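You operate a simulated robot arm through the tools that you are given. There is no shell and no other tool. Be economical: measure what you need, move in short steps, check, and stop when the job is done.

You are at the controls of a simulated two-armed robot. One attempt, no reset.

JOB
Wipe up the spill on the island top with the cloth napkin and put it back.

It is judged by the outcome, as a careful person would: the job done as asked, and still so three seconds after it is handed in. It fails if anything else is knocked over, pushed out of place, dropped, spilled or broken. Flat cloth is picked up by pressing the open fingertips on it (5 to 10 N) and closing them slowly along it; thin cloth reads only 2 to 8 mm in the jaws.

ROBOT AND FRAMES
Two 6-joint arms with two-finger grippers on one trunk, on a base that drives. Base frame: it is fixed to the floor where the robot stands at the start and does not move with it; the origin is under the middle of the robot, x ahead of it, y to its left, z up; the surface under the hand at the start is at about z = 0.91. Readings come in m, rad, newtons and seconds.
The left shoulder is at the start at [0.07, 0.176, 1.19], the right one opposite. With the tool pointing down near the work surface each hand reaches from about 0.48 to 0.8 m from the robot's upright axis, wherever it stands, measured 20 degrees to its own side. Payload 2.45 kg a hand.
The tool frame of a hand sits at the grasp point between the pads (the TCP): z along the fingers, y along the line on which they close. The tips reach 0.026 m beyond it. The gripper opens to 0.096 m. The gripper's body begins 0.069 m behind the TCP.
Orientation is told as [roll, pitch, yaw] about the base's x, y, z axes, in that order, counted from this pose: with the fingers straight down and closing along the base's y, the tool's x points along the base's -x, its y along +y and its z along -z.

CONTROLS
- The arms move only by the tool drive_tool. It takes "left_series", "right_series" or both (then of equal length, played together; a hand with none holds still); each is text: rows parted by semicolons, each of 7 numbers parted by spaces: the shift along the tool's x, y, z in units of 30 mm (1.0 is 30 mm), then the turn, a rotation vector about the tool's x, y, z in units of 8 degrees (1.0 is 8 degrees), then the gripper command, from -1 (shut) to 1 (fully open), values between in proportion. In form: x y z ax ay az claw; .... A call has 1 to 20 rows; each row shifts and turns the commanded pose from where the row before left it, along the tool's axes as they then stand. A call with a number of a shift or a turn outside -1 to 1 is refused whole. A row lasts 0.2 s, in which the tool goes at most 0.05 m and 0.15 rad; a call with a longer step from one row to the next is refused whole, and so is a gripper value outside its range. Where a pose cannot be reached the arm comes as near as it can. A force on the tool above 40 N (or 10 N above the force at the start of the call, whichever is more), or a blocked arm, ends the call early, and 0.2 s more pass. The fingers move at their own pace and stop on an object; they squeeze with about 34 N. The grip force told is the motor's: it shows also when the fingers shut on nothing. Time passes only in rows, and 0.2 s behind the last, so rows that do not move let the fingers close. It gives the time, the measured TCP pose, the force on the tool (base axes), the opening and the grip force at its end, in the units of the frame above (readings bear some noise), with the torque about the TCP (base axes, N m) and any sound that the robot's microphone picked up, and new pictures: "views" is both (left out), scene, wrist or none (wrist: the cameras of the hands that moved).
- Cameras (640 x 400 px; columns grow to the right, rows downward): "scene" is now at [0.1302, -0.0172, 1.4921]; the picture's right is [-0.18, -0.98, 0.00], its down [-0.71, 0.13, -0.69] and it looks along [0.68, -0.12, -0.72] (base axes); focal length 278 px, centre (320, 200). "left" rides on the left gripper at [0.082, -0.003, -0.098] in its tool frame; the picture's right is [0.04, 1.00, 0.00], its down [-0.73, 0.03, -0.68] and it looks along [-0.68, 0.03, 0.73] (tool axes); focal length 256 px, centre (320, 200). "right" rides on the right gripper at [0.082, 0.003, -0.098] in its tool frame; the picture's right is [-0.04, 1.00, 0.00], its down [-0.73, -0.03, -0.68] and it looks along [-0.68, -0.03, 0.73] (tool axes); focal length 256 px, centre (320, 200). There is no depth. A picture from a camera that has moved, and an enlarged one, comes with that camera's place and axes in the base frame and with its lens.
- slide_trunk(by): slides the trunk up (or, below 0, down) by that many m; the arms and the scene camera ride with it, the base frame stays. It gives what a move gives, with no picture.
- drive_base(legs): drives the robot by 1 to 6 legs, each [ahead, left, turn to the left] in m, m and rad, along the robot's own axes; the way and the turn of a leg run together, so that a leg with both is an arc; at most 1.5 m and 3.142 rad a leg. The arms and the cameras ride along, it lands a little off, and it stops where it bumps. It gives what a move gives, and a new picture of the scene camera.
- aim_head(pan, tilt): turns the head with the scene camera to pan (to the left, within 1.501 rad either way) and tilt (down, from -0.506 to 1.204), counted from straight ahead of the robot. It gives what a move gives, and a new picture of the scene camera.
- enlarge(camera, box): a new picture of the part [left, top, right, bottom] of that camera's present view, enlarged. The clock stands still meanwhile.
- sign_off(): hands the job in; it is judged then, once.

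Work in short steps. Places have to be worked out from the pictures, the camera data and where the tool is seen: move nearer, look again, correct. Check each grasp and each placing, and mend what went wrong. You have 120 turns and 260 pictures in all, those below and enlarged ones among them. Open the grippers and draw the arms clear of the work before you hand the job in, unless the task says otherwise; then end with one line.

The tools are called after "Request:" by a JSON object that holds its "name" and its "arguments". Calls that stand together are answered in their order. drive_tool: Moves the arms, as the interface text tells. Its arguments: {"type":"object","properties":{"left_series":{"type":"string"},"right_series":{"type":"string"},"views":{"type":"string","enum":["both","scene","wrist","none"]}},"required":[]} The other tools are called the same way: slide_trunk (by) slides the trunk up or down; drive_base (legs) drives the base; aim_head (pan, tilt) turns the head that bears the scene camera; enlarge (camera, box) takes an enlarged picture of a part of a camera's view; sign_off () hands the job in.

At the start:

```text
time_s: 0.0
left_ee_pos: [0.6308, 0.132, 1.1247]
left_ee_rot: [0.0, 0.0, 0.0]
left_ft_force: [-0.3, -0.8, -0.5]
left_wrist_torque: [0.02, 0.01, 0.02]
left_gripper_width: 0.0962
left_gripper_force: 0.0
right_ee_pos: [0.4152, -0.2113, 1.1046]
right_ee_rot: [0.0, 0.0, -0.001]
right_ft_force: [0.7, -0.3, -0.2]
right_wrist_torque: [0.0, 0.01, -0.04]
right_gripper_width: 0.0961
right_gripper_force: 0.1
trunk travel left (down, up): [-0.675, 0.165]
robot x, y, heading: [0.0029, -0.0006, -0.001]
head pan, tilt: [-0.18, 0.81]
```

scene: 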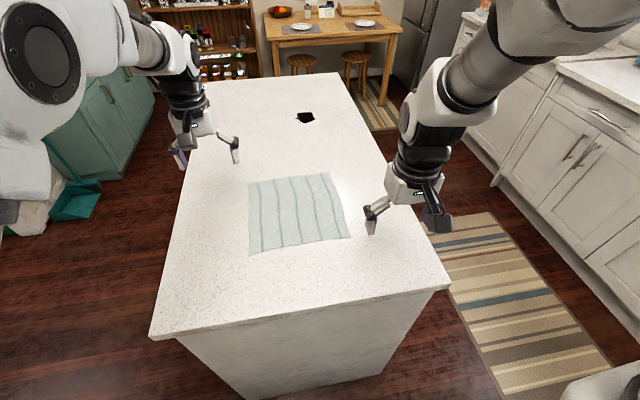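
right: 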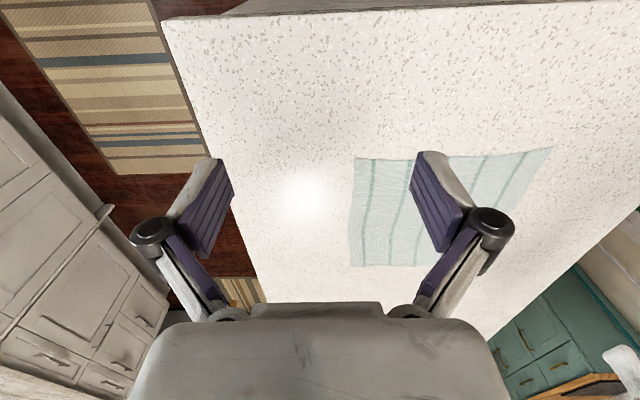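
left: 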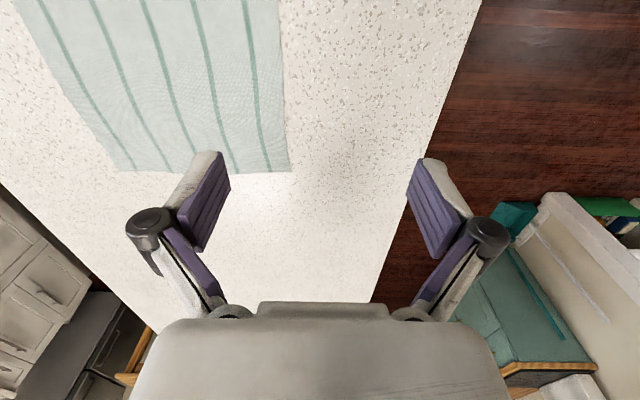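

The napkin lies flat in the middle of the island; a dark patch sits further away. I enlarge both to see what they are.

Request:
{"name": "enlarge", "arguments": {"camera": "scene", "box": [240, 80, 370, 160]}}

Request:
{"name": "enlarge", "arguments": {"camera": "scene", "box": [220, 150, 380, 270]}}

```text
4.92 times, centred on (305, 120) of scene
camera zoom: at [0.1302, -0.0172, 1.4921], right [-0.18, -0.98, 0.0], down [-0.71, 0.13, -0.69], along [0.68, -0.12, -0.72], focal length 1370 px, centre (394, 594)
```

zoom: 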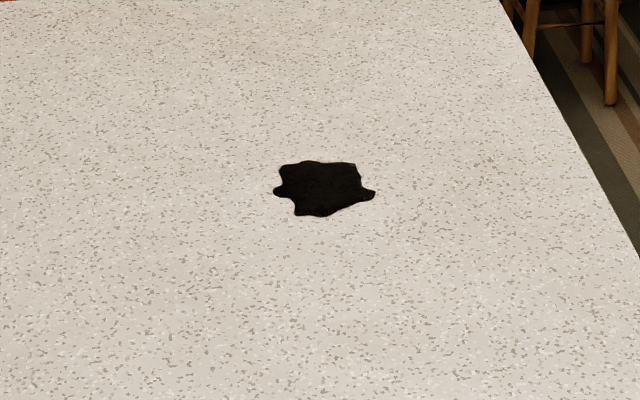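

```text
3.33 times, centred on (300, 210) of scene
camera zoom: at [0.1302, -0.0172, 1.4921], right [-0.18, -0.98, 0.0], down [-0.71, 0.13, -0.69], along [0.68, -0.12, -0.72], focal length 928 px, centre (387, 167)
```

zoom: 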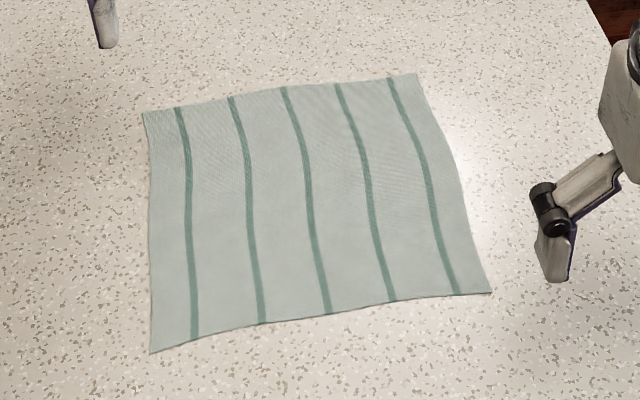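

The dark patch at about (1.15, -0.14) is the spill, out of reach from here; the napkin spans about x 0.53–0.79, y -0.17–0.09. I look right and left to plan the drive around the island.

Request:
{"name": "aim_head", "arguments": {"pan": -1.2, "tilt": 0.7}}

Request:
{"name": "aim_head", "arguments": {"pan": 1.2, "tilt": 0.7}}

```text
time_s: 1.3
left_ee_pos: [0.6304, 0.1331, 1.1245]
left_ee_rot: [-0.001, -0.001, 0.0]
left_ft_force: [-0.7, 0.3, -1.6]
left_wrist_torque: [0.02, 0.0, -0.01]
left_gripper_width: 0.0958
left_gripper_force: 0.2
right_ee_pos: [0.4153, -0.2108, 1.1042]
right_ee_rot: [-0.001, 0.002, 0.001]
right_ft_force: [0.2, 0.4, -0.2]
right_wrist_torque: [0.04, 0.01, 0.0]
right_gripper_width: 0.0959
right_gripper_force: 0.0
trunk travel left (down, up): [-0.675, 0.165]
robot x, y, heading: [0.0027, -0.0, 0.002]
head pan, tilt: [-1.201, 0.7]
camera scene: at [0.0821, -0.0821, 1.5012], right [-0.93, -0.36, 0.0], down [-0.23, 0.6, -0.76], along [0.28, -0.71, -0.64], focal length 278 px, centre (320, 200)
```

scene: 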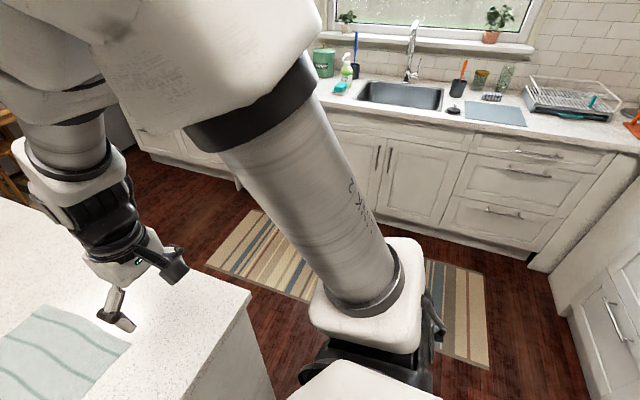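

```text
time_s: 3.5
left_ee_pos: [0.6308, 0.1322, 1.1241]
left_ee_rot: [0.001, -0.001, 0.001]
left_ft_force: [0.6, -0.7, -0.8]
left_wrist_torque: [-0.01, 0.02, 0.03]
left_gripper_width: 0.0957
left_gripper_force: 0.0
right_ee_pos: [0.4145, -0.2101, 1.1046]
right_ee_rot: [-0.001, 0.0, -0.001]
right_ft_force: [-0.5, 0.2, 0.0]
right_wrist_torque: [0.0, -0.02, 0.01]
right_gripper_width: 0.0961
right_gripper_force: 0.1
trunk travel left (down, up): [-0.675, 0.165]
robot x, y, heading: [-0.0011, -0.0019, -0.002]
head pan, tilt: [1.201, 0.7]
camera scene: at [0.0821, 0.0763, 1.5012], right [0.93, -0.36, 0.0], down [-0.23, -0.6, -0.76], along [0.28, 0.71, -0.64], focal length 278 px, centre (320, 200)
```

scene: 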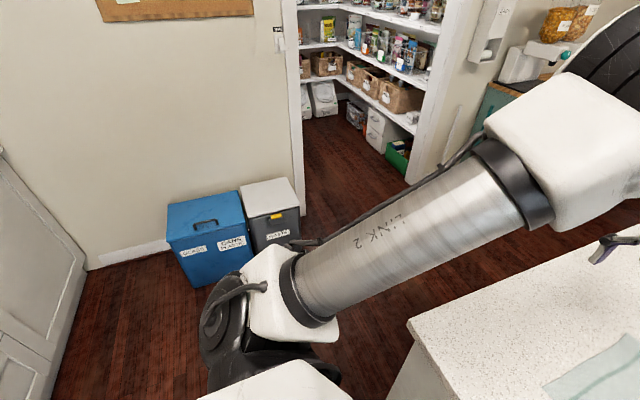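

The right-hand aisle is about 1.4 m wide and free. I back off, strafe right, go forward along the island and turn to face it from its right side.

Request:
{"name": "drive_base", "arguments": {"legs": [[-0.35, 0, 0], [0, -0.97, 0], [1.2, 0, 0]]}}

Request:
{"name": "drive_base", "arguments": {"legs": [[0, 0, 1.571]]}}

Request:
{"name": "aim_head", "arguments": {"pan": 0.0, "tilt": 0.85}}

```text
time_s: 16.1
left_ee_pos: [1.4681, -0.8598, 1.1243]
left_ee_rot: [0.0, 0.0, -0.012]
left_ft_force: [0.2, 0.6, -0.8]
left_wrist_torque: [-0.05, -0.01, 0.03]
left_gripper_width: 0.096
left_gripper_force: 0.1
right_ee_pos: [1.2483, -1.1992, 1.1049]
right_ee_rot: [-0.002, 0.001, -0.011]
right_ft_force: [0.7, -0.2, -0.7]
right_wrist_torque: [0.01, 0.0, 0.03]
right_gripper_width: 0.0961
right_gripper_force: 0.1
trunk travel left (down, up): [-0.675, 0.165]
robot x, y, heading: [0.8335, -0.9813, -0.013]
head pan, tilt: [1.201, 0.7]
camera scene: at [0.9183, -0.9089, 1.5013], right [0.93, -0.37, 0.0], down [-0.24, -0.6, -0.76], along [0.29, 0.71, -0.64], focal length 278 px, centre (320, 200)
```

scene: 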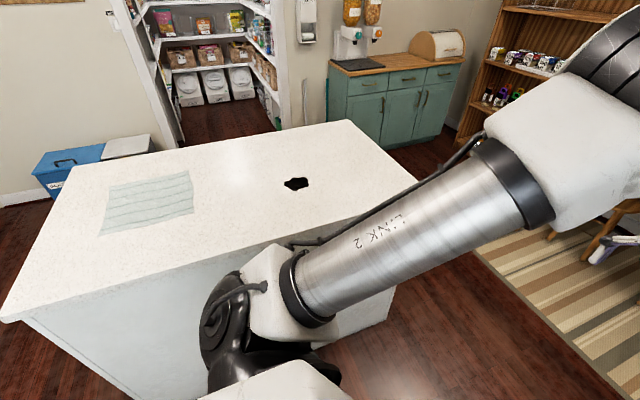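

```text
time_s: 20.3
left_ee_pos: [0.7107, -0.3526, 1.1251]
left_ee_rot: [-0.001, 0.001, 1.56]
left_ft_force: [-0.2, 0.5, 0.0]
left_wrist_torque: [0.0, 0.0, -0.01]
left_gripper_width: 0.0961
left_gripper_force: 0.1
right_ee_pos: [1.05, -0.5723, 1.1044]
right_ee_rot: [-0.002, -0.001, 1.561]
right_ft_force: [0.3, 0.3, -0.4]
right_wrist_torque: [-0.01, -0.03, 0.0]
right_gripper_width: 0.0961
right_gripper_force: 0.0
trunk travel left (down, up): [-0.675, 0.165]
robot x, y, heading: [0.8401, -0.9852, 1.556]
head pan, tilt: [1.201, 0.7]
camera scene: at [0.7584, -0.9052, 1.5012], right [0.37, 0.93, 0.0], down [0.6, -0.24, -0.76], along [-0.71, 0.28, -0.64], focal length 278 px, centre (320, 200)
```

scene: 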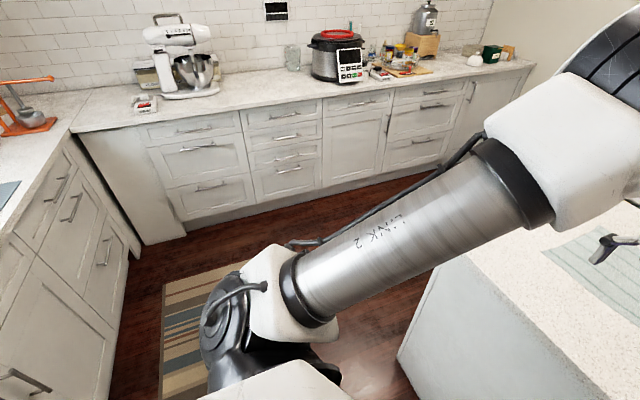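

```text
time_s: 21.7
left_ee_pos: [0.7097, -0.3509, 1.1236]
left_ee_rot: [-0.001, 0.001, 1.56]
left_ft_force: [0.6, 0.2, -1.0]
left_wrist_torque: [0.04, -0.03, 0.0]
left_gripper_width: 0.0958
left_gripper_force: 0.1
right_ee_pos: [1.051, -0.5713, 1.1028]
right_ee_rot: [-0.001, 0.0, 1.562]
right_ft_force: [-0.3, -0.1, 0.0]
right_wrist_torque: [-0.02, 0.02, 0.01]
right_gripper_width: 0.0958
right_gripper_force: 0.0
trunk travel left (down, up): [-0.675, 0.165]
robot x, y, heading: [0.8358, -0.9849, 1.563]
head pan, tilt: [0.0, 0.85]
camera scene: at [0.8379, -0.8586, 1.489], right [1.0, -0.01, 0.0], down [-0.01, -0.75, -0.66], along [0.01, 0.66, -0.75], focal length 278 px, centre (320, 200)
```

scene: 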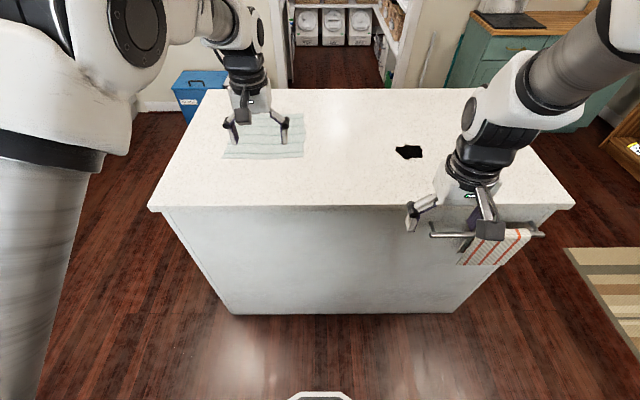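

There's a rail with a red‑striped cloth on the island side near x≈1.2; I look closer so as not to bump or confuse it.

Request:
{"name": "enlarge", "arguments": {"camera": "scene", "box": [400, 180, 560, 280]}}

Request:
{"name": "enlarge", "arguments": {"camera": "scene", "box": [200, 90, 440, 220]}}

```text
4.00 times, centred on (480, 230) of scene
camera zoom: at [0.8379, -0.8586, 1.489], right [1.0, -0.01, 0.0], down [-0.01, -0.75, -0.66], along [0.01, 0.66, -0.75], focal length 1113 px, centre (-320, 80)
```

zoom: 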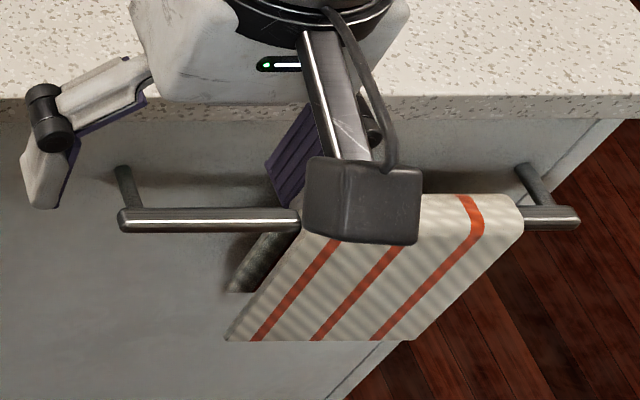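

```text
2.67 times, centred on (320, 155) of scene
camera zoom: at [0.8379, -0.8586, 1.489], right [1.0, -0.01, 0.0], down [-0.01, -0.75, -0.66], along [0.01, 0.66, -0.75], focal length 742 px, centre (320, 320)
```

zoom: 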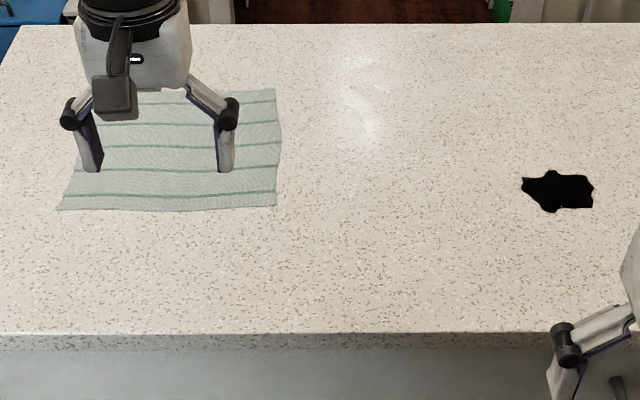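

The hanging red-striped towel is a different cloth; the teal flat one is the napkin, and the spill spans x 1.095–1.185, y -0.18 – -0.09. I move the left arm out of the way to the left, then drive ahead about 0.21 m.

Request:
{"name": "drive_tool", "arguments": {"left_series": "0.5 1 0 0 0 0 1; 0.5 1 0 0 0 0 1; 0.5 1 0 0 0 0 1; 0.5 1 0 0 0 0 1; 0.5 1 0 0 0 0 1; 0.5 1 0 0 0 0 1; 0.5 1 0 0 0 0 1; 0.5 1 0 0 0 0 1", "views": "none"}}

Request:
{"name": "drive_base", "arguments": {"legs": [[0.21, 0.0, 0.0]]}}

```text
time_s: 23.5
left_ee_pos: [0.4664, -0.4707, 1.1239]
left_ee_rot: [-0.002, -0.002, 1.558]
left_ft_force: [-0.5, 0.5, -0.5]
left_wrist_torque: [0.04, -0.01, 0.03]
left_gripper_width: 0.096
left_gripper_force: 0.1
right_ee_pos: [1.0473, -0.5736, 1.1038]
right_ee_rot: [-0.004, 0.001, 1.561]
right_ft_force: [-0.9, 0.4, -0.6]
right_wrist_torque: [-0.02, -0.06, 0.01]
right_gripper_width: 0.096
right_gripper_force: 0.0
trunk travel left (down, up): [-0.675, 0.165]
robot x, y, heading: [0.8337, -0.9868, 1.56]
head pan, tilt: [0.0, 0.85]
```

```text
time_s: 25.1
left_ee_pos: [0.4701, -0.2612, 1.1258]
left_ee_rot: [0.0, -0.004, 1.559]
left_ft_force: [0.1, -1.3, -0.5]
left_wrist_torque: [-0.01, -0.03, 0.0]
left_gripper_width: 0.0961
left_gripper_force: 0.1
right_ee_pos: [1.0524, -0.3635, 1.1033]
right_ee_rot: [-0.003, 0.0, 1.56]
right_ft_force: [0.7, -0.6, -1.0]
right_wrist_torque: [0.0, -0.01, 0.02]
right_gripper_width: 0.0958
right_gripper_force: 0.1
trunk travel left (down, up): [-0.675, 0.165]
robot x, y, heading: [0.8392, -0.775, 1.562]
head pan, tilt: [0.0, 0.85]
camera scene: at [0.8401, -0.6506, 1.4891], right [1.0, -0.01, 0.0], down [-0.01, -0.75, -0.66], along [0.01, 0.66, -0.75], focal length 278 px, centre (320, 200)
```

scene: 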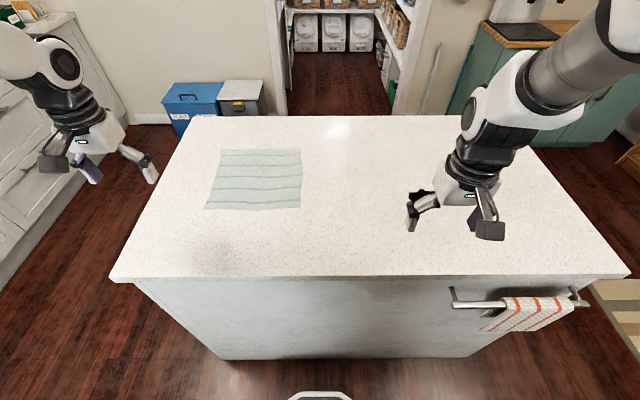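

Now the right hand goes above the napkin's right part, about (0.735, -0.04, 1.00), fingers closing along base x.

Request:
{"name": "drive_tool", "arguments": {"right_series": "-0.98 0.96 0.3 0 0 0 1; -0.98 0.96 0.3 0 0 0 1; -0.98 0.96 0.3 0 0 0 1; -0.98 0.96 0.3 0 0 0 1; -0.98 0.96 0.3 0 0 0 1; -0.98 0.96 0.3 0 0 0 1; -0.98 0.96 0.3 0 0 0 1; -0.98 0.96 0.3 0 0 0 1; -0.98 0.96 0.3 0 0 0 1; -0.98 0.96 0.3 0 0 0 1; -0.98 0.96 0.3 0 0 0 1; 0 0 0 0 0 0 1", "views": "both"}}

```text
time_s: 27.7
left_ee_pos: [0.4705, -0.26, 1.1238]
left_ee_rot: [0.0, 0.0, 1.559]
left_ft_force: [-0.2, 0.0, -0.3]
left_wrist_torque: [-0.02, 0.0, 0.03]
left_gripper_width: 0.0958
left_gripper_force: 0.1
right_ee_pos: [0.8219, -0.07, 1.0119]
right_ee_rot: [-0.003, 0.002, 1.56]
right_ft_force: [0.5, 0.1, 0.6]
right_wrist_torque: [0.03, -0.02, 0.0]
right_gripper_width: 0.0961
right_gripper_force: 0.1
right hand out of reach, approached as far as the arm can: row 4, 5, 6, 7, 10, 11
trunk travel left (down, up): [-0.675, 0.165]
robot x, y, heading: [0.8413, -0.7749, 1.558]
head pan, tilt: [0.0, 0.85]
camera scene: at [0.8401, -0.6484, 1.4888], right [1.0, -0.01, 0.0], down [-0.01, -0.75, -0.66], along [0.01, 0.66, -0.75], focal length 278 px, centre (320, 200)
camera right: at [0.8167, -0.152, 1.1098], right [-1.0, 0.05, 0.0], down [0.04, 0.73, 0.68], along [0.04, 0.68, -0.74], focal length 256 px, centre (320, 200)
```

scene: 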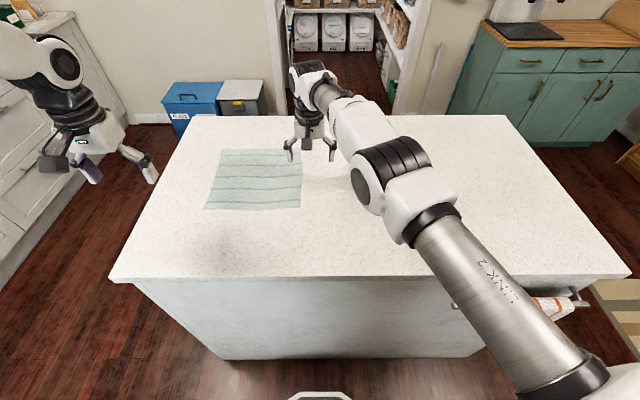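
right: 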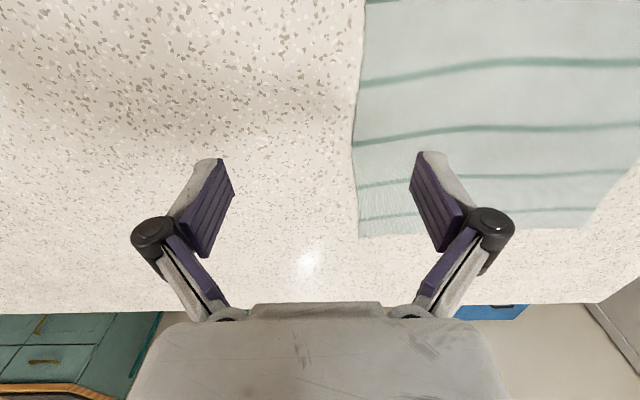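

The right arm is at its reach limit, so I strafe the base 0.12 m to the left to bring the hand over the napkin comfortably.

Request:
{"name": "drive_base", "arguments": {"legs": [[0, 0.14, 0]]}}

Request:
{"name": "drive_tool", "arguments": {"right_series": "0 -0.5 0 0 0 0 1; 0 -0.5 0 0 0 0 1; 0 0 0 0 0 0 1", "views": "wrist"}}

```text
time_s: 29.1
left_ee_pos: [0.3329, -0.2595, 1.1253]
left_ee_rot: [-0.001, -0.002, 1.56]
left_ft_force: [0.4, 0.5, 0.2]
left_wrist_torque: [-0.05, -0.01, 0.01]
left_gripper_width: 0.0962
left_gripper_force: 0.1
right_ee_pos: [0.6827, -0.0698, 1.0123]
right_ee_rot: [0.0, -0.001, 1.559]
right_ft_force: [-0.8, -0.3, -0.8]
right_wrist_torque: [0.02, 0.01, 0.0]
right_gripper_width: 0.0962
right_gripper_force: 0.0
trunk travel left (down, up): [-0.675, 0.165]
robot x, y, heading: [0.6988, -0.7743, 1.562]
head pan, tilt: [0.0, 0.85]
camera scene: at [0.7021, -0.648, 1.489], right [1.0, -0.01, 0.0], down [-0.01, -0.75, -0.66], along [0.01, 0.66, -0.75], focal length 278 px, centre (320, 200)
```

scene: 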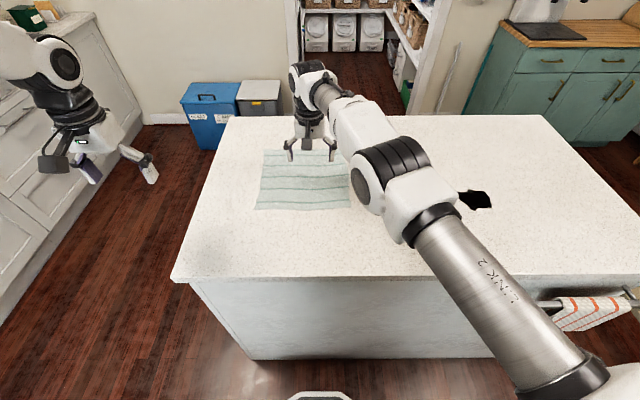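

```text
time_s: 29.9
left_ee_pos: [0.3307, -0.2593, 1.1237]
left_ee_rot: [-0.002, 0.0, 1.561]
left_ft_force: [-1.1, -0.7, 0.0]
left_wrist_torque: [0.04, 0.0, 0.0]
left_gripper_width: 0.0963
left_gripper_force: 0.2
right_ee_pos: [0.7094, -0.0705, 1.0118]
right_ee_rot: [-0.003, 0.0, 1.559]
right_ft_force: [-0.8, 0.5, 0.1]
right_wrist_torque: [0.0, 0.01, -0.01]
right_gripper_width: 0.0961
right_gripper_force: 0.1
trunk travel left (down, up): [-0.675, 0.165]
robot x, y, heading: [0.6966, -0.7739, 1.563]
head pan, tilt: [0.0, 0.85]
camera right: at [0.7068, -0.1512, 1.1103], right [-1.0, 0.05, 0.0], down [0.04, 0.73, 0.68], along [0.04, 0.68, -0.73], focal length 256 px, centre (320, 200)
```

right: 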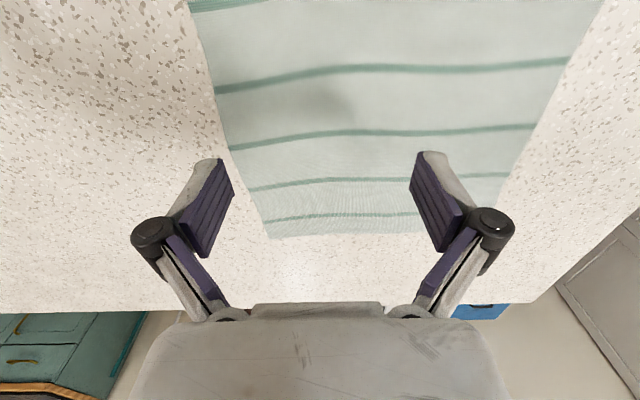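

I centre on about (0.74, -0.04), narrow the jaws to 60 mm, and descend towards the cloth (tips touch when TCP z≈0.936).

Request:
{"name": "drive_tool", "arguments": {"right_series": "-0.5 -0.5 0 0 0 0 0.25; -0.5 -0.5 0.5 0 0 0 0.25; 0 0 0.6 0 0 0 0.25; 0 0 0.6 0 0 0 0.25; 0 0 0.3 0 0 0 0.25; 0 0 0 0 0 0 0.25", "views": "both"}}

```text
time_s: 31.3
left_ee_pos: [0.3323, -0.2584, 1.1254]
left_ee_rot: [0.0, -0.001, 1.559]
left_ft_force: [0.1, 0.0, 0.5]
left_wrist_torque: [0.01, -0.02, -0.01]
left_gripper_width: 0.0962
left_gripper_force: 0.0
right_ee_pos: [0.746, -0.0477, 0.9518]
right_ee_rot: [-0.001, -0.001, 1.558]
right_ft_force: [0.5, 0.2, 0.0]
right_wrist_torque: [-0.01, -0.01, 0.0]
right_gripper_width: 0.0601
right_gripper_force: 0.0
right hand out of reach, approached as far as the arm can: row 2
trunk travel left (down, up): [-0.675, 0.165]
robot x, y, heading: [0.7007, -0.7749, 1.557]
head pan, tilt: [0.0, 0.85]
camera scene: at [0.7004, -0.6483, 1.489], right [1.0, -0.01, 0.0], down [-0.01, -0.75, -0.66], along [0.01, 0.66, -0.75], focal length 278 px, centre (320, 200)
camera right: at [0.7426, -0.1281, 1.0507], right [-1.0, 0.05, 0.0], down [0.04, 0.73, 0.68], along [0.04, 0.68, -0.73], focal length 256 px, centre (320, 200)
```

scene: 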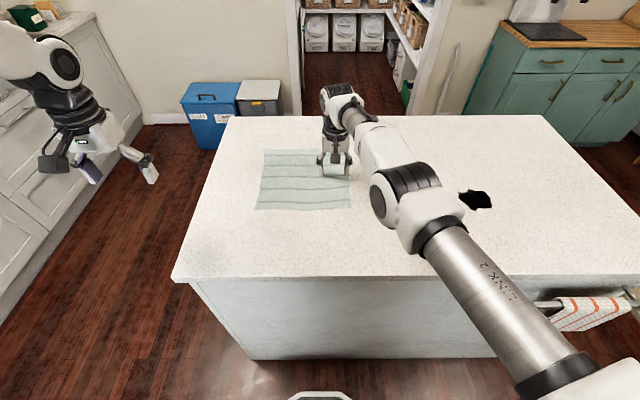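
right: 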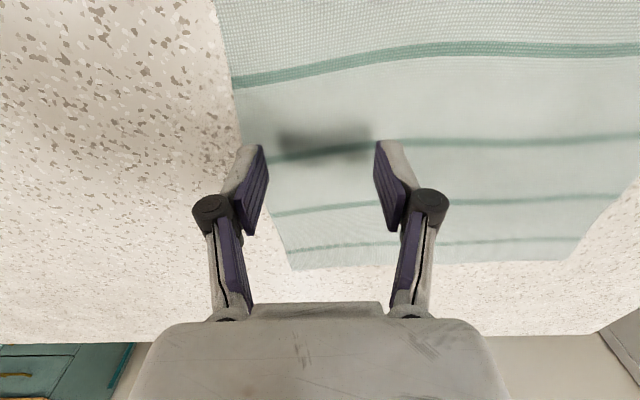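

The right fingertip is close to the edge, so I shift 10 mm inwards and press down to the cloth gently.

Request:
{"name": "drive_tool", "arguments": {"right_series": "0 0.35 0 0 0 0 0.25; 0 0 0.4 0 0 0 0.25; 0 0 0.1 0 0 0 0.25; 0 0 0 0 0 0 0.25", "views": "none"}}

```text
time_s: 32.3
left_ee_pos: [0.3312, -0.2587, 1.1249]
left_ee_rot: [-0.001, 0.0, 1.558]
left_ft_force: [-0.6, -0.2, -0.2]
left_wrist_torque: [0.03, 0.03, -0.02]
left_gripper_width: 0.096
left_gripper_force: 0.1
right_ee_pos: [0.7385, -0.0502, 0.9374]
right_ee_rot: [-0.002, 0.0, 1.557]
right_ft_force: [0.0, -0.4, 0.0]
right_wrist_torque: [0.0, -0.01, 0.01]
right_gripper_width: 0.0601
right_gripper_force: 0.0
right hand out of reach, approached as far as the arm can: row 1
trunk travel left (down, up): [-0.675, 0.165]
robot x, y, heading: [0.699, -0.7707, 1.557]
head pan, tilt: [0.0, 0.85]
```

No contact yet; small further steps down.

Request:
{"name": "drive_tool", "arguments": {"right_series": "0 0 0.1 0 0 0 0.25; 0 0 0 0 0 0 0.25", "views": "none"}}

Request:
{"name": "drive_tool", "arguments": {"right_series": "0 0 0.08 0 0 0 0.25; 0 0 0 0 0 0 0.25", "views": "none"}}

```text
time_s: 32.9
left_ee_pos: [0.3315, -0.2584, 1.1255]
left_ee_rot: [0.001, 0.001, 1.558]
left_ft_force: [-0.1, -0.3, 1.1]
left_wrist_torque: [-0.01, 0.04, 0.0]
left_gripper_width: 0.0957
left_gripper_force: 0.1
right_ee_pos: [0.7392, -0.0512, 0.9341]
right_ee_rot: [0.0, 0.001, 1.558]
right_ft_force: [0.7, 0.5, 0.1]
right_wrist_torque: [-0.01, -0.02, 0.03]
right_gripper_width: 0.0601
right_gripper_force: 0.1
trunk travel left (down, up): [-0.675, 0.165]
robot x, y, heading: [0.6997, -0.7742, 1.561]
head pan, tilt: [0.0, 0.85]
```

```text
time_s: 33.5
left_ee_pos: [0.3311, -0.2596, 1.1252]
left_ee_rot: [-0.001, -0.002, 1.558]
left_ft_force: [0.8, -0.5, -0.5]
left_wrist_torque: [0.03, 0.0, 0.01]
left_gripper_width: 0.0962
left_gripper_force: 0.1
right_ee_pos: [0.7378, -0.0517, 0.9328]
right_ee_rot: [-0.003, -0.002, 1.557]
right_ft_force: [0.1, 0.5, 6.9]
right_wrist_torque: [0.03, 0.0, 0.0]
right_gripper_width: 0.0614
right_gripper_force: 0.8
trunk travel left (down, up): [-0.675, 0.165]
robot x, y, heading: [0.6999, -0.7694, 1.558]
head pan, tilt: [0.0, 0.85]
```

Pressing with 6.9 N; now I close slowly along the cloth.

Request:
{"name": "drive_tool", "arguments": {"right_series": "0 0 0 0 0 0 0.1; 0 0 0 0 0 0 -0.05; 0 0 0 0 0 0 -0.2; 0 0 0 0 0 0 -0.35; 0 0 0 0 0 0 -0.5; 0 0 0 0 0 0 -0.65; 0 0 0 0 0 0 -0.8; 0 0 0 0 0 0 -0.9; 0 0 0 0 0 0 -1; 0 0 0 0 0 0 -1; 0 0 0 0 0 0 -1", "views": "wrist"}}

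```text
time_s: 35.9
left_ee_pos: [0.3319, -0.2632, 1.1265]
left_ee_rot: [0.0, -0.006, 1.559]
left_ft_force: [-1.0, 0.9, -0.8]
left_wrist_torque: [-0.04, 0.01, 0.03]
left_gripper_width: 0.0961
left_gripper_force: 0.1
right_ee_pos: [0.7389, -0.0546, 0.9352]
right_ee_rot: [-0.001, -0.005, 1.559]
right_ft_force: [-0.9, 0.2, 31.5]
right_wrist_torque: [-0.09, -0.07, -0.03]
right_gripper_width: 0.0026
right_gripper_force: 30.1
trunk travel left (down, up): [-0.675, 0.165]
robot x, y, heading: [0.6973, -0.7734, 1.562]
head pan, tilt: [0.0, 0.85]
camera right: at [0.7345, -0.1353, 1.0346], right [-1.0, 0.05, 0.0], down [0.04, 0.73, 0.68], along [0.04, 0.68, -0.73], focal length 256 px, centre (320, 200)
```

right: 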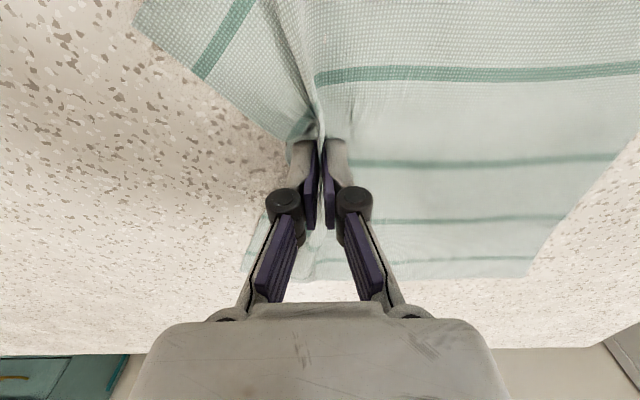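

A fold is held (2.6 mm). The press rose to 31 N, so I lift slightly to relieve it and check the grip.

Request:
{"name": "drive_tool", "arguments": {"right_series": "0 0 -0.3 0 0 0 -1; 0 0 -0.5 0 0 0 -1; 0 0 -0.5 0 0 0 -1; 0 0 0 0 0 0 -1", "views": "both"}}

```text
time_s: 36.9
left_ee_pos: [0.3308, -0.2587, 1.125]
left_ee_rot: [0.0, 0.001, 1.56]
left_ft_force: [0.0, -0.4, 0.6]
left_wrist_torque: [-0.01, 0.0, 0.03]
left_gripper_width: 0.0959
left_gripper_force: 0.0
right_ee_pos: [0.7383, -0.0502, 0.9714]
right_ee_rot: [-0.001, 0.003, 1.561]
right_ft_force: [-0.7, 1.2, 0.0]
right_wrist_torque: [-0.06, -0.02, -0.05]
right_gripper_width: 0.0055
right_gripper_force: 33.0
trunk travel left (down, up): [-0.675, 0.165]
robot x, y, heading: [0.6974, -0.7734, 1.556]
head pan, tilt: [0.0, 0.85]
camera scene: at [0.7006, -0.6473, 1.4888], right [1.0, -0.01, 0.0], down [-0.01, -0.75, -0.66], along [0.01, 0.66, -0.75], focal length 278 px, centre (320, 200)
camera right: at [0.7351, -0.1305, 1.0694], right [-1.0, 0.05, 0.0], down [0.04, 0.73, 0.68], along [0.04, 0.68, -0.73], focal length 256 px, centre (320, 200)
```

scene: 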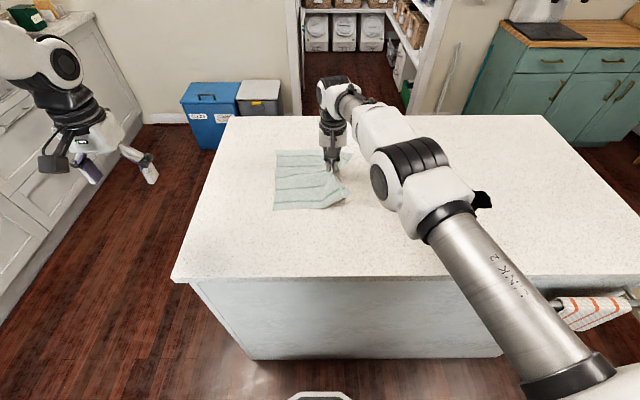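
right: 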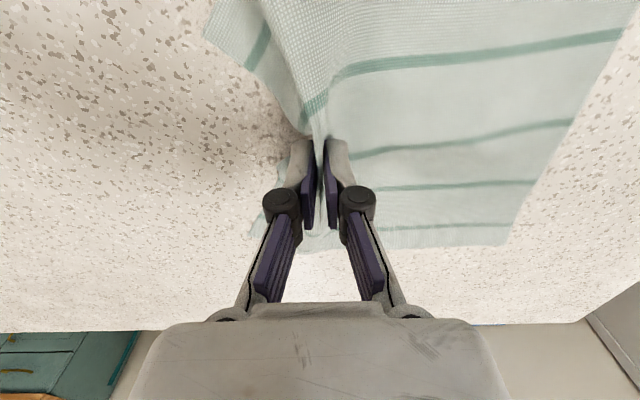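

The napkin is held. I carry it by strafing the base 0.14 m to the right, cloth trailing.

Request:
{"name": "drive_base", "arguments": {"legs": [[0, -0.14, 0]]}}

Request:
{"name": "drive_tool", "arguments": {"right_series": "0.35 -1 0 0 0 0 -1; 0.35 -1 0 0 0 0 -1; 0.35 -1 0 0 0 0 -1; 0.35 -1 0 0 0 0 -1; 0 0 0 0 0 0 -1", "views": "both"}}

```text
time_s: 38.2
left_ee_pos: [0.4681, -0.2606, 1.1234]
left_ee_rot: [-0.002, 0.0, 1.559]
left_ft_force: [0.6, 0.4, -0.4]
left_wrist_torque: [0.0, 0.0, -0.06]
left_gripper_width: 0.0961
left_gripper_force: 0.0
right_ee_pos: [0.8763, -0.0524, 0.97]
right_ee_rot: [-0.001, -0.001, 1.561]
right_ft_force: [0.0, 0.0, 0.1]
right_wrist_torque: [-0.02, -0.03, -0.04]
right_gripper_width: 0.0058
right_gripper_force: 35.9
trunk travel left (down, up): [-0.675, 0.165]
robot x, y, heading: [0.8361, -0.7769, 1.559]
head pan, tilt: [0.0, 0.85]
camera scene: at [0.8378, -0.6496, 1.489], right [1.0, -0.01, 0.0], down [-0.01, -0.75, -0.66], along [0.01, 0.66, -0.75], focal length 278 px, centre (320, 200)
```

scene: 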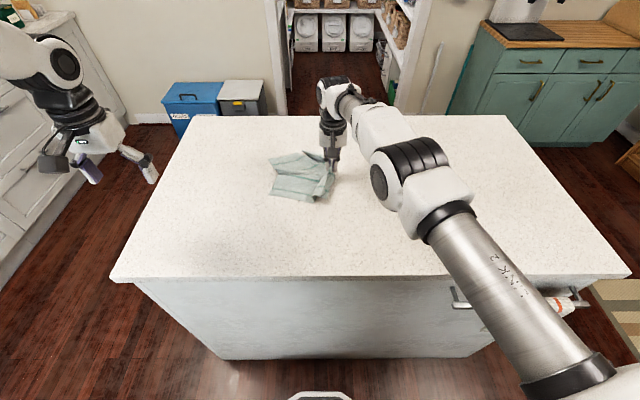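

```text
time_s: 39.4
left_ee_pos: [0.4696, -0.2615, 1.1249]
left_ee_rot: [-0.002, -0.001, 1.56]
left_ft_force: [0.2, 0.8, 1.4]
left_wrist_torque: [0.02, 0.02, 0.0]
left_gripper_width: 0.0959
left_gripper_force: 0.1
right_ee_pos: [0.9958, -0.0959, 0.9705]
right_ee_rot: [-0.004, -0.001, 1.56]
right_ft_force: [-1.4, -0.1, 0.3]
right_wrist_torque: [0.02, 0.01, 0.01]
right_gripper_width: 0.0013
right_gripper_force: 28.9
trunk travel left (down, up): [-0.675, 0.165]
robot x, y, heading: [0.8374, -0.7765, 1.556]
head pan, tilt: [0.0, 0.85]
camera scene: at [0.8385, -0.6495, 1.489], right [1.0, -0.01, 0.0], down [-0.01, -0.75, -0.66], along [0.01, 0.66, -0.75], focal length 278 px, centre (320, 200)
camera right: at [0.9921, -0.1758, 1.0699], right [-1.0, 0.05, 0.0], down [0.04, 0.73, 0.68], along [0.04, 0.68, -0.73], focal length 256 px, centre (320, 200)
```

scene: 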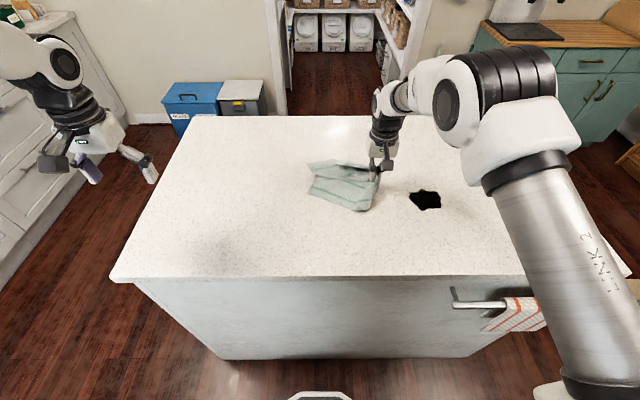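
right: 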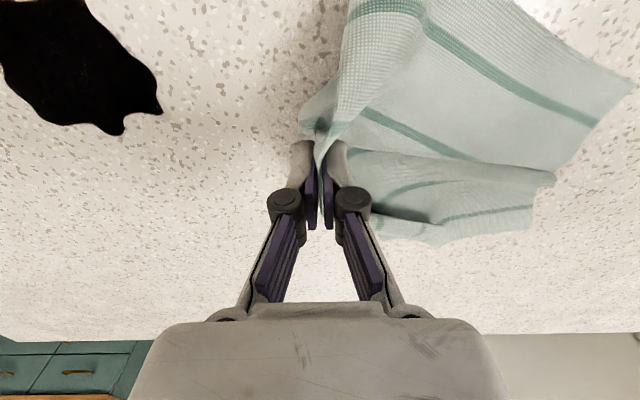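

Still held. I move to the left border of the spill and lower onto the counter.

Request:
{"name": "drive_tool", "arguments": {"right_series": "0.3 -0.9 0.3 0 0 0 -1; 0.3 -0.9 0.3 0 0 0 -1; 0.1 -0.6 0.3 0 0 0 -1; 0 0 0.1 0 0 0 -1; 0 0 0 0 0 0 -1", "views": "both"}}

```text
time_s: 40.6
left_ee_pos: [0.4696, -0.261, 1.1255]
left_ee_rot: [0.0, 0.001, 1.562]
left_ft_force: [-0.4, -0.5, 0.5]
left_wrist_torque: [0.01, 0.0, 0.01]
left_gripper_width: 0.096
left_gripper_force: 0.1
right_ee_pos: [1.0693, -0.1174, 0.9414]
right_ee_rot: [-0.002, 0.0, 1.561]
right_ft_force: [1.4, 1.7, -2.3]
right_wrist_torque: [-0.14, 0.07, -0.01]
right_gripper_width: 0.004
right_gripper_force: 28.3
trunk travel left (down, up): [-0.675, 0.165]
robot x, y, heading: [0.8367, -0.777, 1.563]
head pan, tilt: [0.0, 0.85]
camera scene: at [0.8393, -0.6495, 1.489], right [1.0, -0.01, 0.0], down [-0.01, -0.75, -0.66], along [0.01, 0.66, -0.75], focal length 278 px, centre (320, 200)
camera right: at [1.0651, -0.1972, 1.0397], right [-1.0, 0.05, 0.0], down [0.04, 0.73, 0.68], along [0.04, 0.68, -0.73], focal length 256 px, centre (320, 200)
```

scene: 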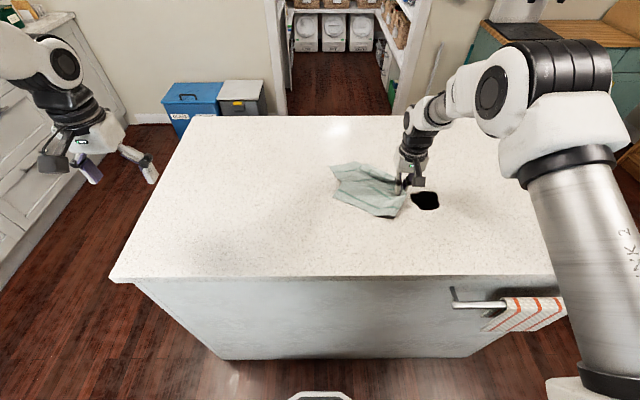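
right: 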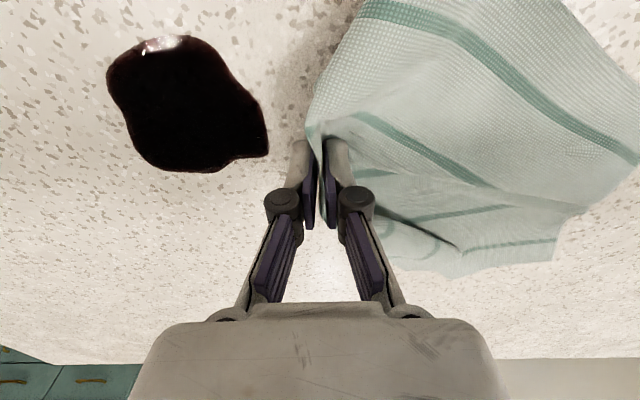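

Spill centre confirmed at about (1.14, -0.145). I press lightly and sweep across it in +x.

Request:
{"name": "drive_tool", "arguments": {"right_series": "0.75 0 0.1 0 0 0 -1; 0 0 0.1 0 0 0 -1; 0 -0.6 0.03 0 0 0 -1; 0 -0.6 0 0 0 0 -1; 0 -0.6 0 0 0 0 -1; 0 -0.6 0 0 0 0 -1; 0 -0.6 0 0 0 0 -1; 0 0 0 0 0 0 -1", "views": "both"}}

```text
time_s: 42.4
left_ee_pos: [0.4697, -0.2614, 1.1245]
left_ee_rot: [-0.001, -0.002, 1.559]
left_ft_force: [0.0, -0.2, 0.0]
left_wrist_torque: [-0.01, -0.02, 0.0]
left_gripper_width: 0.0959
left_gripper_force: 0.0
right_ee_pos: [1.159, -0.1416, 0.936]
right_ee_rot: [-0.001, -0.001, 1.559]
right_ft_force: [9.4, -2.2, 23.3]
right_wrist_torque: [0.09, -0.58, -0.03]
right_gripper_width: 0.0007
right_gripper_force: 28.6
trunk travel left (down, up): [-0.675, 0.165]
robot x, y, heading: [0.8379, -0.7746, 1.566]
head pan, tilt: [0.0, 0.85]
camera scene: at [0.8386, -0.652, 1.4892], right [1.0, -0.01, 0.0], down [-0.01, -0.75, -0.66], along [0.01, 0.66, -0.75], focal length 278 px, centre (320, 200)
camera right: at [1.1548, -0.2228, 1.0351], right [-1.0, 0.05, 0.0], down [0.04, 0.73, 0.68], along [0.04, 0.68, -0.73], focal length 256 px, centre (320, 200)
```

scene: 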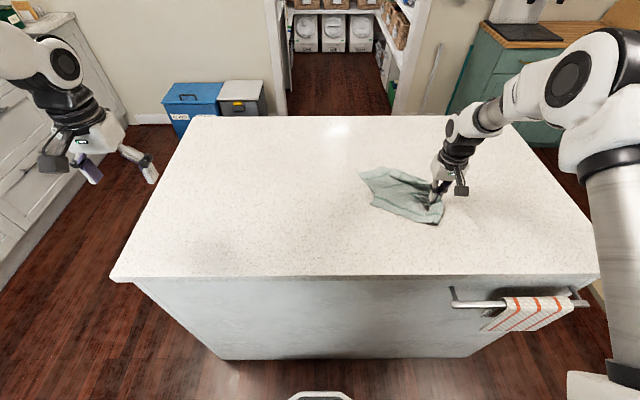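
right: 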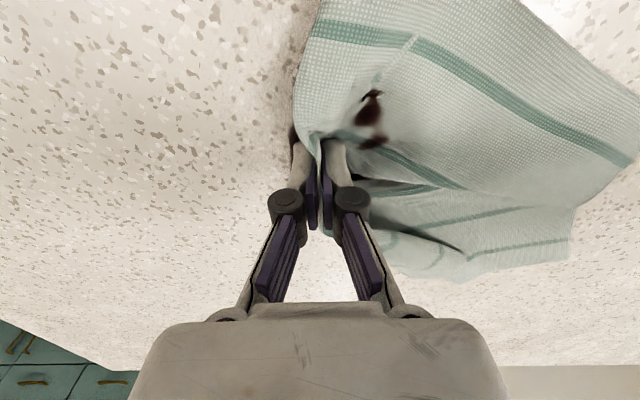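

The cloth is absorbing it (stain visible, little spill left in view). I wipe a few more strokes across y and x with a bit less pressure, then lift to check.

Request:
{"name": "drive_tool", "arguments": {"right_series": "0.6 0 -0.05 0 0 0 -1; 0.6 0 0 0 0 0 -1; -0.6 0.2 0 0 0 0 -1; -0.6 0.2 0 0 0 0 -1; -0.6 0.2 0 0 0 0 -1; -0.6 0.2 0 0 0 0 -1; 0.6 0.4 0 0 0 0 -1; 0.6 0.4 0 0 0 0 -1; 0.6 0.4 0 0 0 0 -1; 0.3 -0.6 0 0 0 0 -1; 0 -0.6 0 0 0 0 -1; 0 -0.6 0 0 0 0 -1; 0 -0.6 0 0 0 0 -1; -0.6 0 0 0 0 0 -1; -0.6 0 0 0 0 0 -1; 0 0 0 0 0 0 -1", "views": "both"}}

```text
time_s: 45.8
left_ee_pos: [0.47, -0.2607, 1.1244]
left_ee_rot: [-0.001, -0.001, 1.56]
left_ft_force: [-0.4, 0.7, 0.4]
left_wrist_torque: [0.0, -0.01, 0.02]
left_gripper_width: 0.0959
left_gripper_force: 0.1
right_ee_pos: [1.1701, -0.1327, 0.9363]
right_ee_rot: [-0.002, -0.001, 1.561]
right_ft_force: [0.1, -0.1, 3.5]
right_wrist_torque: [0.06, -0.01, 0.01]
right_gripper_width: 0.0009
right_gripper_force: 28.1
trunk travel left (down, up): [-0.675, 0.165]
robot x, y, heading: [0.8361, -0.7791, 1.56]
head pan, tilt: [0.0, 0.85]
camera scene: at [0.8389, -0.6505, 1.4891], right [1.0, -0.01, 0.0], down [-0.01, -0.75, -0.66], along [0.01, 0.66, -0.75], focal length 278 px, centre (320, 200)
camera right: at [1.1663, -0.2127, 1.0356], right [-1.0, 0.05, 0.0], down [0.04, 0.73, 0.68], along [0.04, 0.68, -0.73], focal length 256 px, centre (320, 200)
```

scene: 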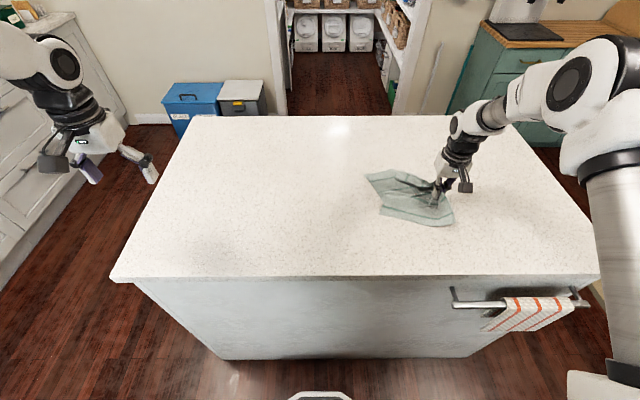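
right: 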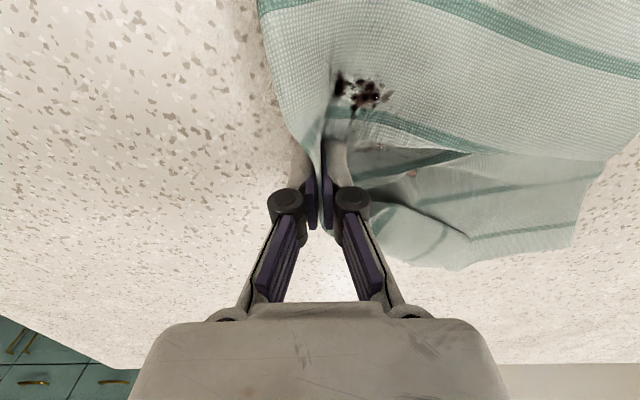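

I lift the cloth straight up to look at the counter underneath.

Request:
{"name": "drive_tool", "arguments": {"right_series": "0 0 -0.6 0 0 0 -1; 0 0 -0.8 0 0 0 -1; 0 0 -0.8 0 0 0 -1; 0 0.3 -0.9 0 0 0 -1; 0 0.3 -0.9 0 0 0 -1; 0 0.3 -0.9 0 0 0 -1; 0 0.3 -0.9 0 0 0 -1; 0 0.3 -0.9 0 0 0 -1; 0 0.3 -0.9 0 0 0 -1; 0 0.3 -0.6 0 0 0 -1; 0 0 0 0 0 0 -1", "views": "both"}}

```text
time_s: 48.2
left_ee_pos: [0.469, -0.2615, 1.1244]
left_ee_rot: [0.0, 0.001, 1.56]
left_ft_force: [-0.2, -0.9, 0.2]
left_wrist_torque: [-0.01, 0.01, 0.03]
left_gripper_width: 0.0958
left_gripper_force: 0.1
right_ee_pos: [1.1062, -0.1314, 1.1813]
right_ee_rot: [-0.002, -0.002, 1.56]
right_ft_force: [-0.6, 0.6, -5.7]
right_wrist_torque: [0.04, 0.06, 0.01]
right_gripper_width: 0.0041
right_gripper_force: 29.5
trunk travel left (down, up): [-0.675, 0.165]
robot x, y, heading: [0.8413, -0.7741, 1.556]
head pan, tilt: [0.0, 0.85]
camera scene: at [0.8393, -0.6495, 1.489], right [1.0, -0.01, 0.0], down [-0.01, -0.75, -0.66], along [0.01, 0.66, -0.75], focal length 278 px, centre (320, 200)
camera right: at [1.103, -0.212, 1.2804], right [-1.0, 0.05, 0.0], down [0.04, 0.73, 0.68], along [0.04, 0.68, -0.73], focal length 256 px, centre (320, 200)
```

scene: 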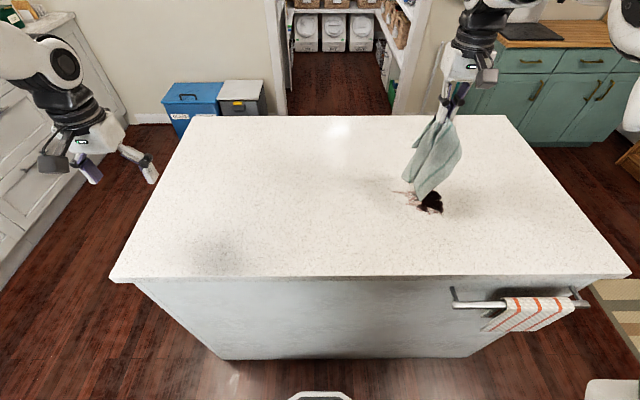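
right: 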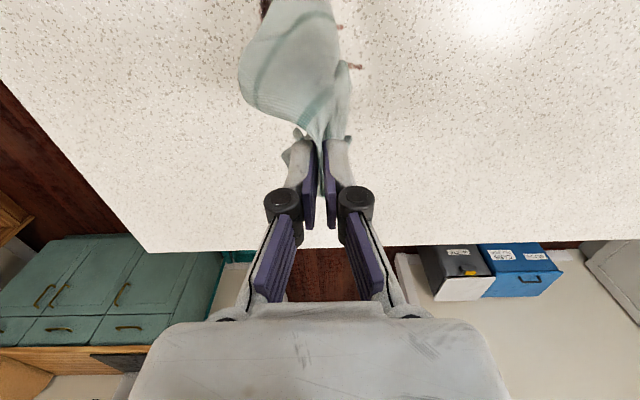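

Some spill remains; enlarging to locate it.

Request:
{"name": "enlarge", "arguments": {"camera": "scene", "box": [370, 150, 490, 225]}}

```text
5.33 times, centred on (430, 188) of scene
camera zoom: at [0.8393, -0.6495, 1.489], right [1.0, -0.01, 0.0], down [-0.01, -0.75, -0.66], along [0.01, 0.66, -0.75], focal length 1484 px, centre (-267, 267)
```

zoom: 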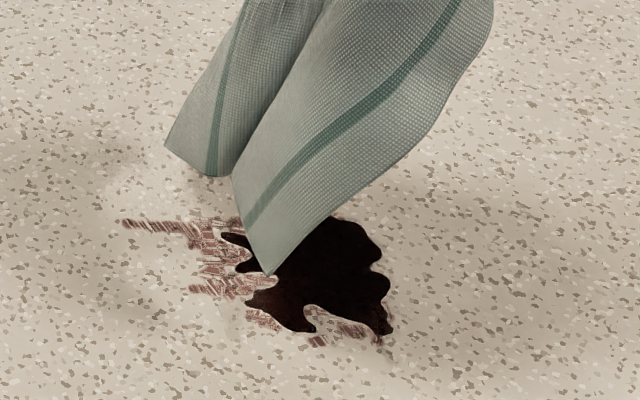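

The left part got wiped; dark liquid remains at x 1.11–1.19, y -0.19 – -0.11 because I didn't sweep the trailing cloth past it with pressure. I set the cloth down to the left of the spill, trailing, ready for a longer sweep.

Request:
{"name": "drive_tool", "arguments": {"right_series": "-0.2 1 0 0 0 0 -1; -0.2 1 0 0 0 0 -1; 0 1 0 0 0 0 -1; 0 0.5 0.5 0 0 0 -1; 0 -0.3 1 0 0 0 -1; 0 -0.3 1 0 0 0 -1; 0 -0.3 1 0 0 0 -1; 0 -0.3 1 0 0 0 -1; 0 -0.4 1 0 0 0 -1; 0 -0.4 1 0 0 0 -1; 0 -0.4 0.9 0 0 0 -1; 0 -0.4 0.45 0 0 0 -1; 0 0 0 0 0 0 -1", "views": "both"}}

```text
time_s: 51.0
left_ee_pos: [0.4695, -0.2608, 1.1247]
left_ee_rot: [-0.004, 0.0, 1.561]
left_ft_force: [-0.3, 0.1, 0.0]
left_wrist_torque: [0.02, 0.02, 0.0]
left_gripper_width: 0.0958
left_gripper_force: 0.1
right_ee_pos: [1.0864, -0.1177, 0.9458]
right_ee_rot: [-0.002, 0.001, 1.561]
right_ft_force: [0.3, 1.4, -3.4]
right_wrist_torque: [-0.11, 0.0, -0.01]
right_gripper_width: 0.0044
right_gripper_force: 29.2
trunk travel left (down, up): [-0.675, 0.165]
robot x, y, heading: [0.8366, -0.7743, 1.561]
head pan, tilt: [0.0, 0.85]
camera scene: at [0.8386, -0.6498, 1.489], right [1.0, -0.01, 0.0], down [-0.01, -0.75, -0.66], along [0.01, 0.66, -0.75], focal length 278 px, centre (320, 200)
camera right: at [1.082, -0.1988, 1.0447], right [-1.0, 0.05, 0.0], down [0.04, 0.73, 0.68], along [0.04, 0.68, -0.73], focal length 256 px, centre (320, 200)
```

scene: 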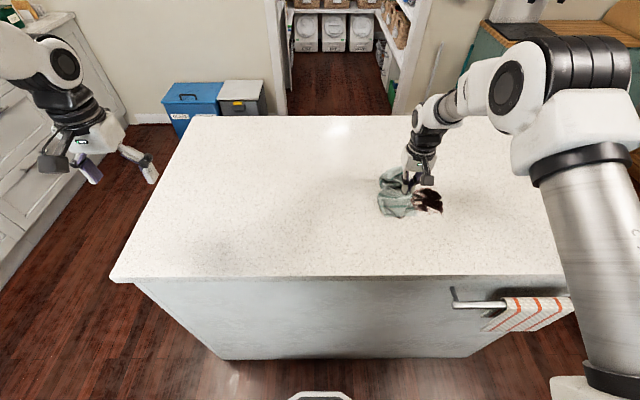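
right: 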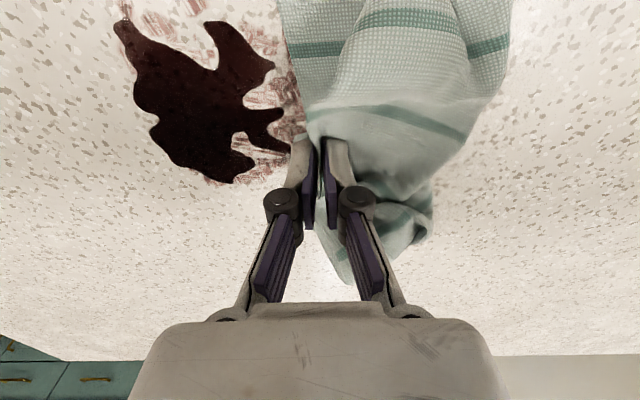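

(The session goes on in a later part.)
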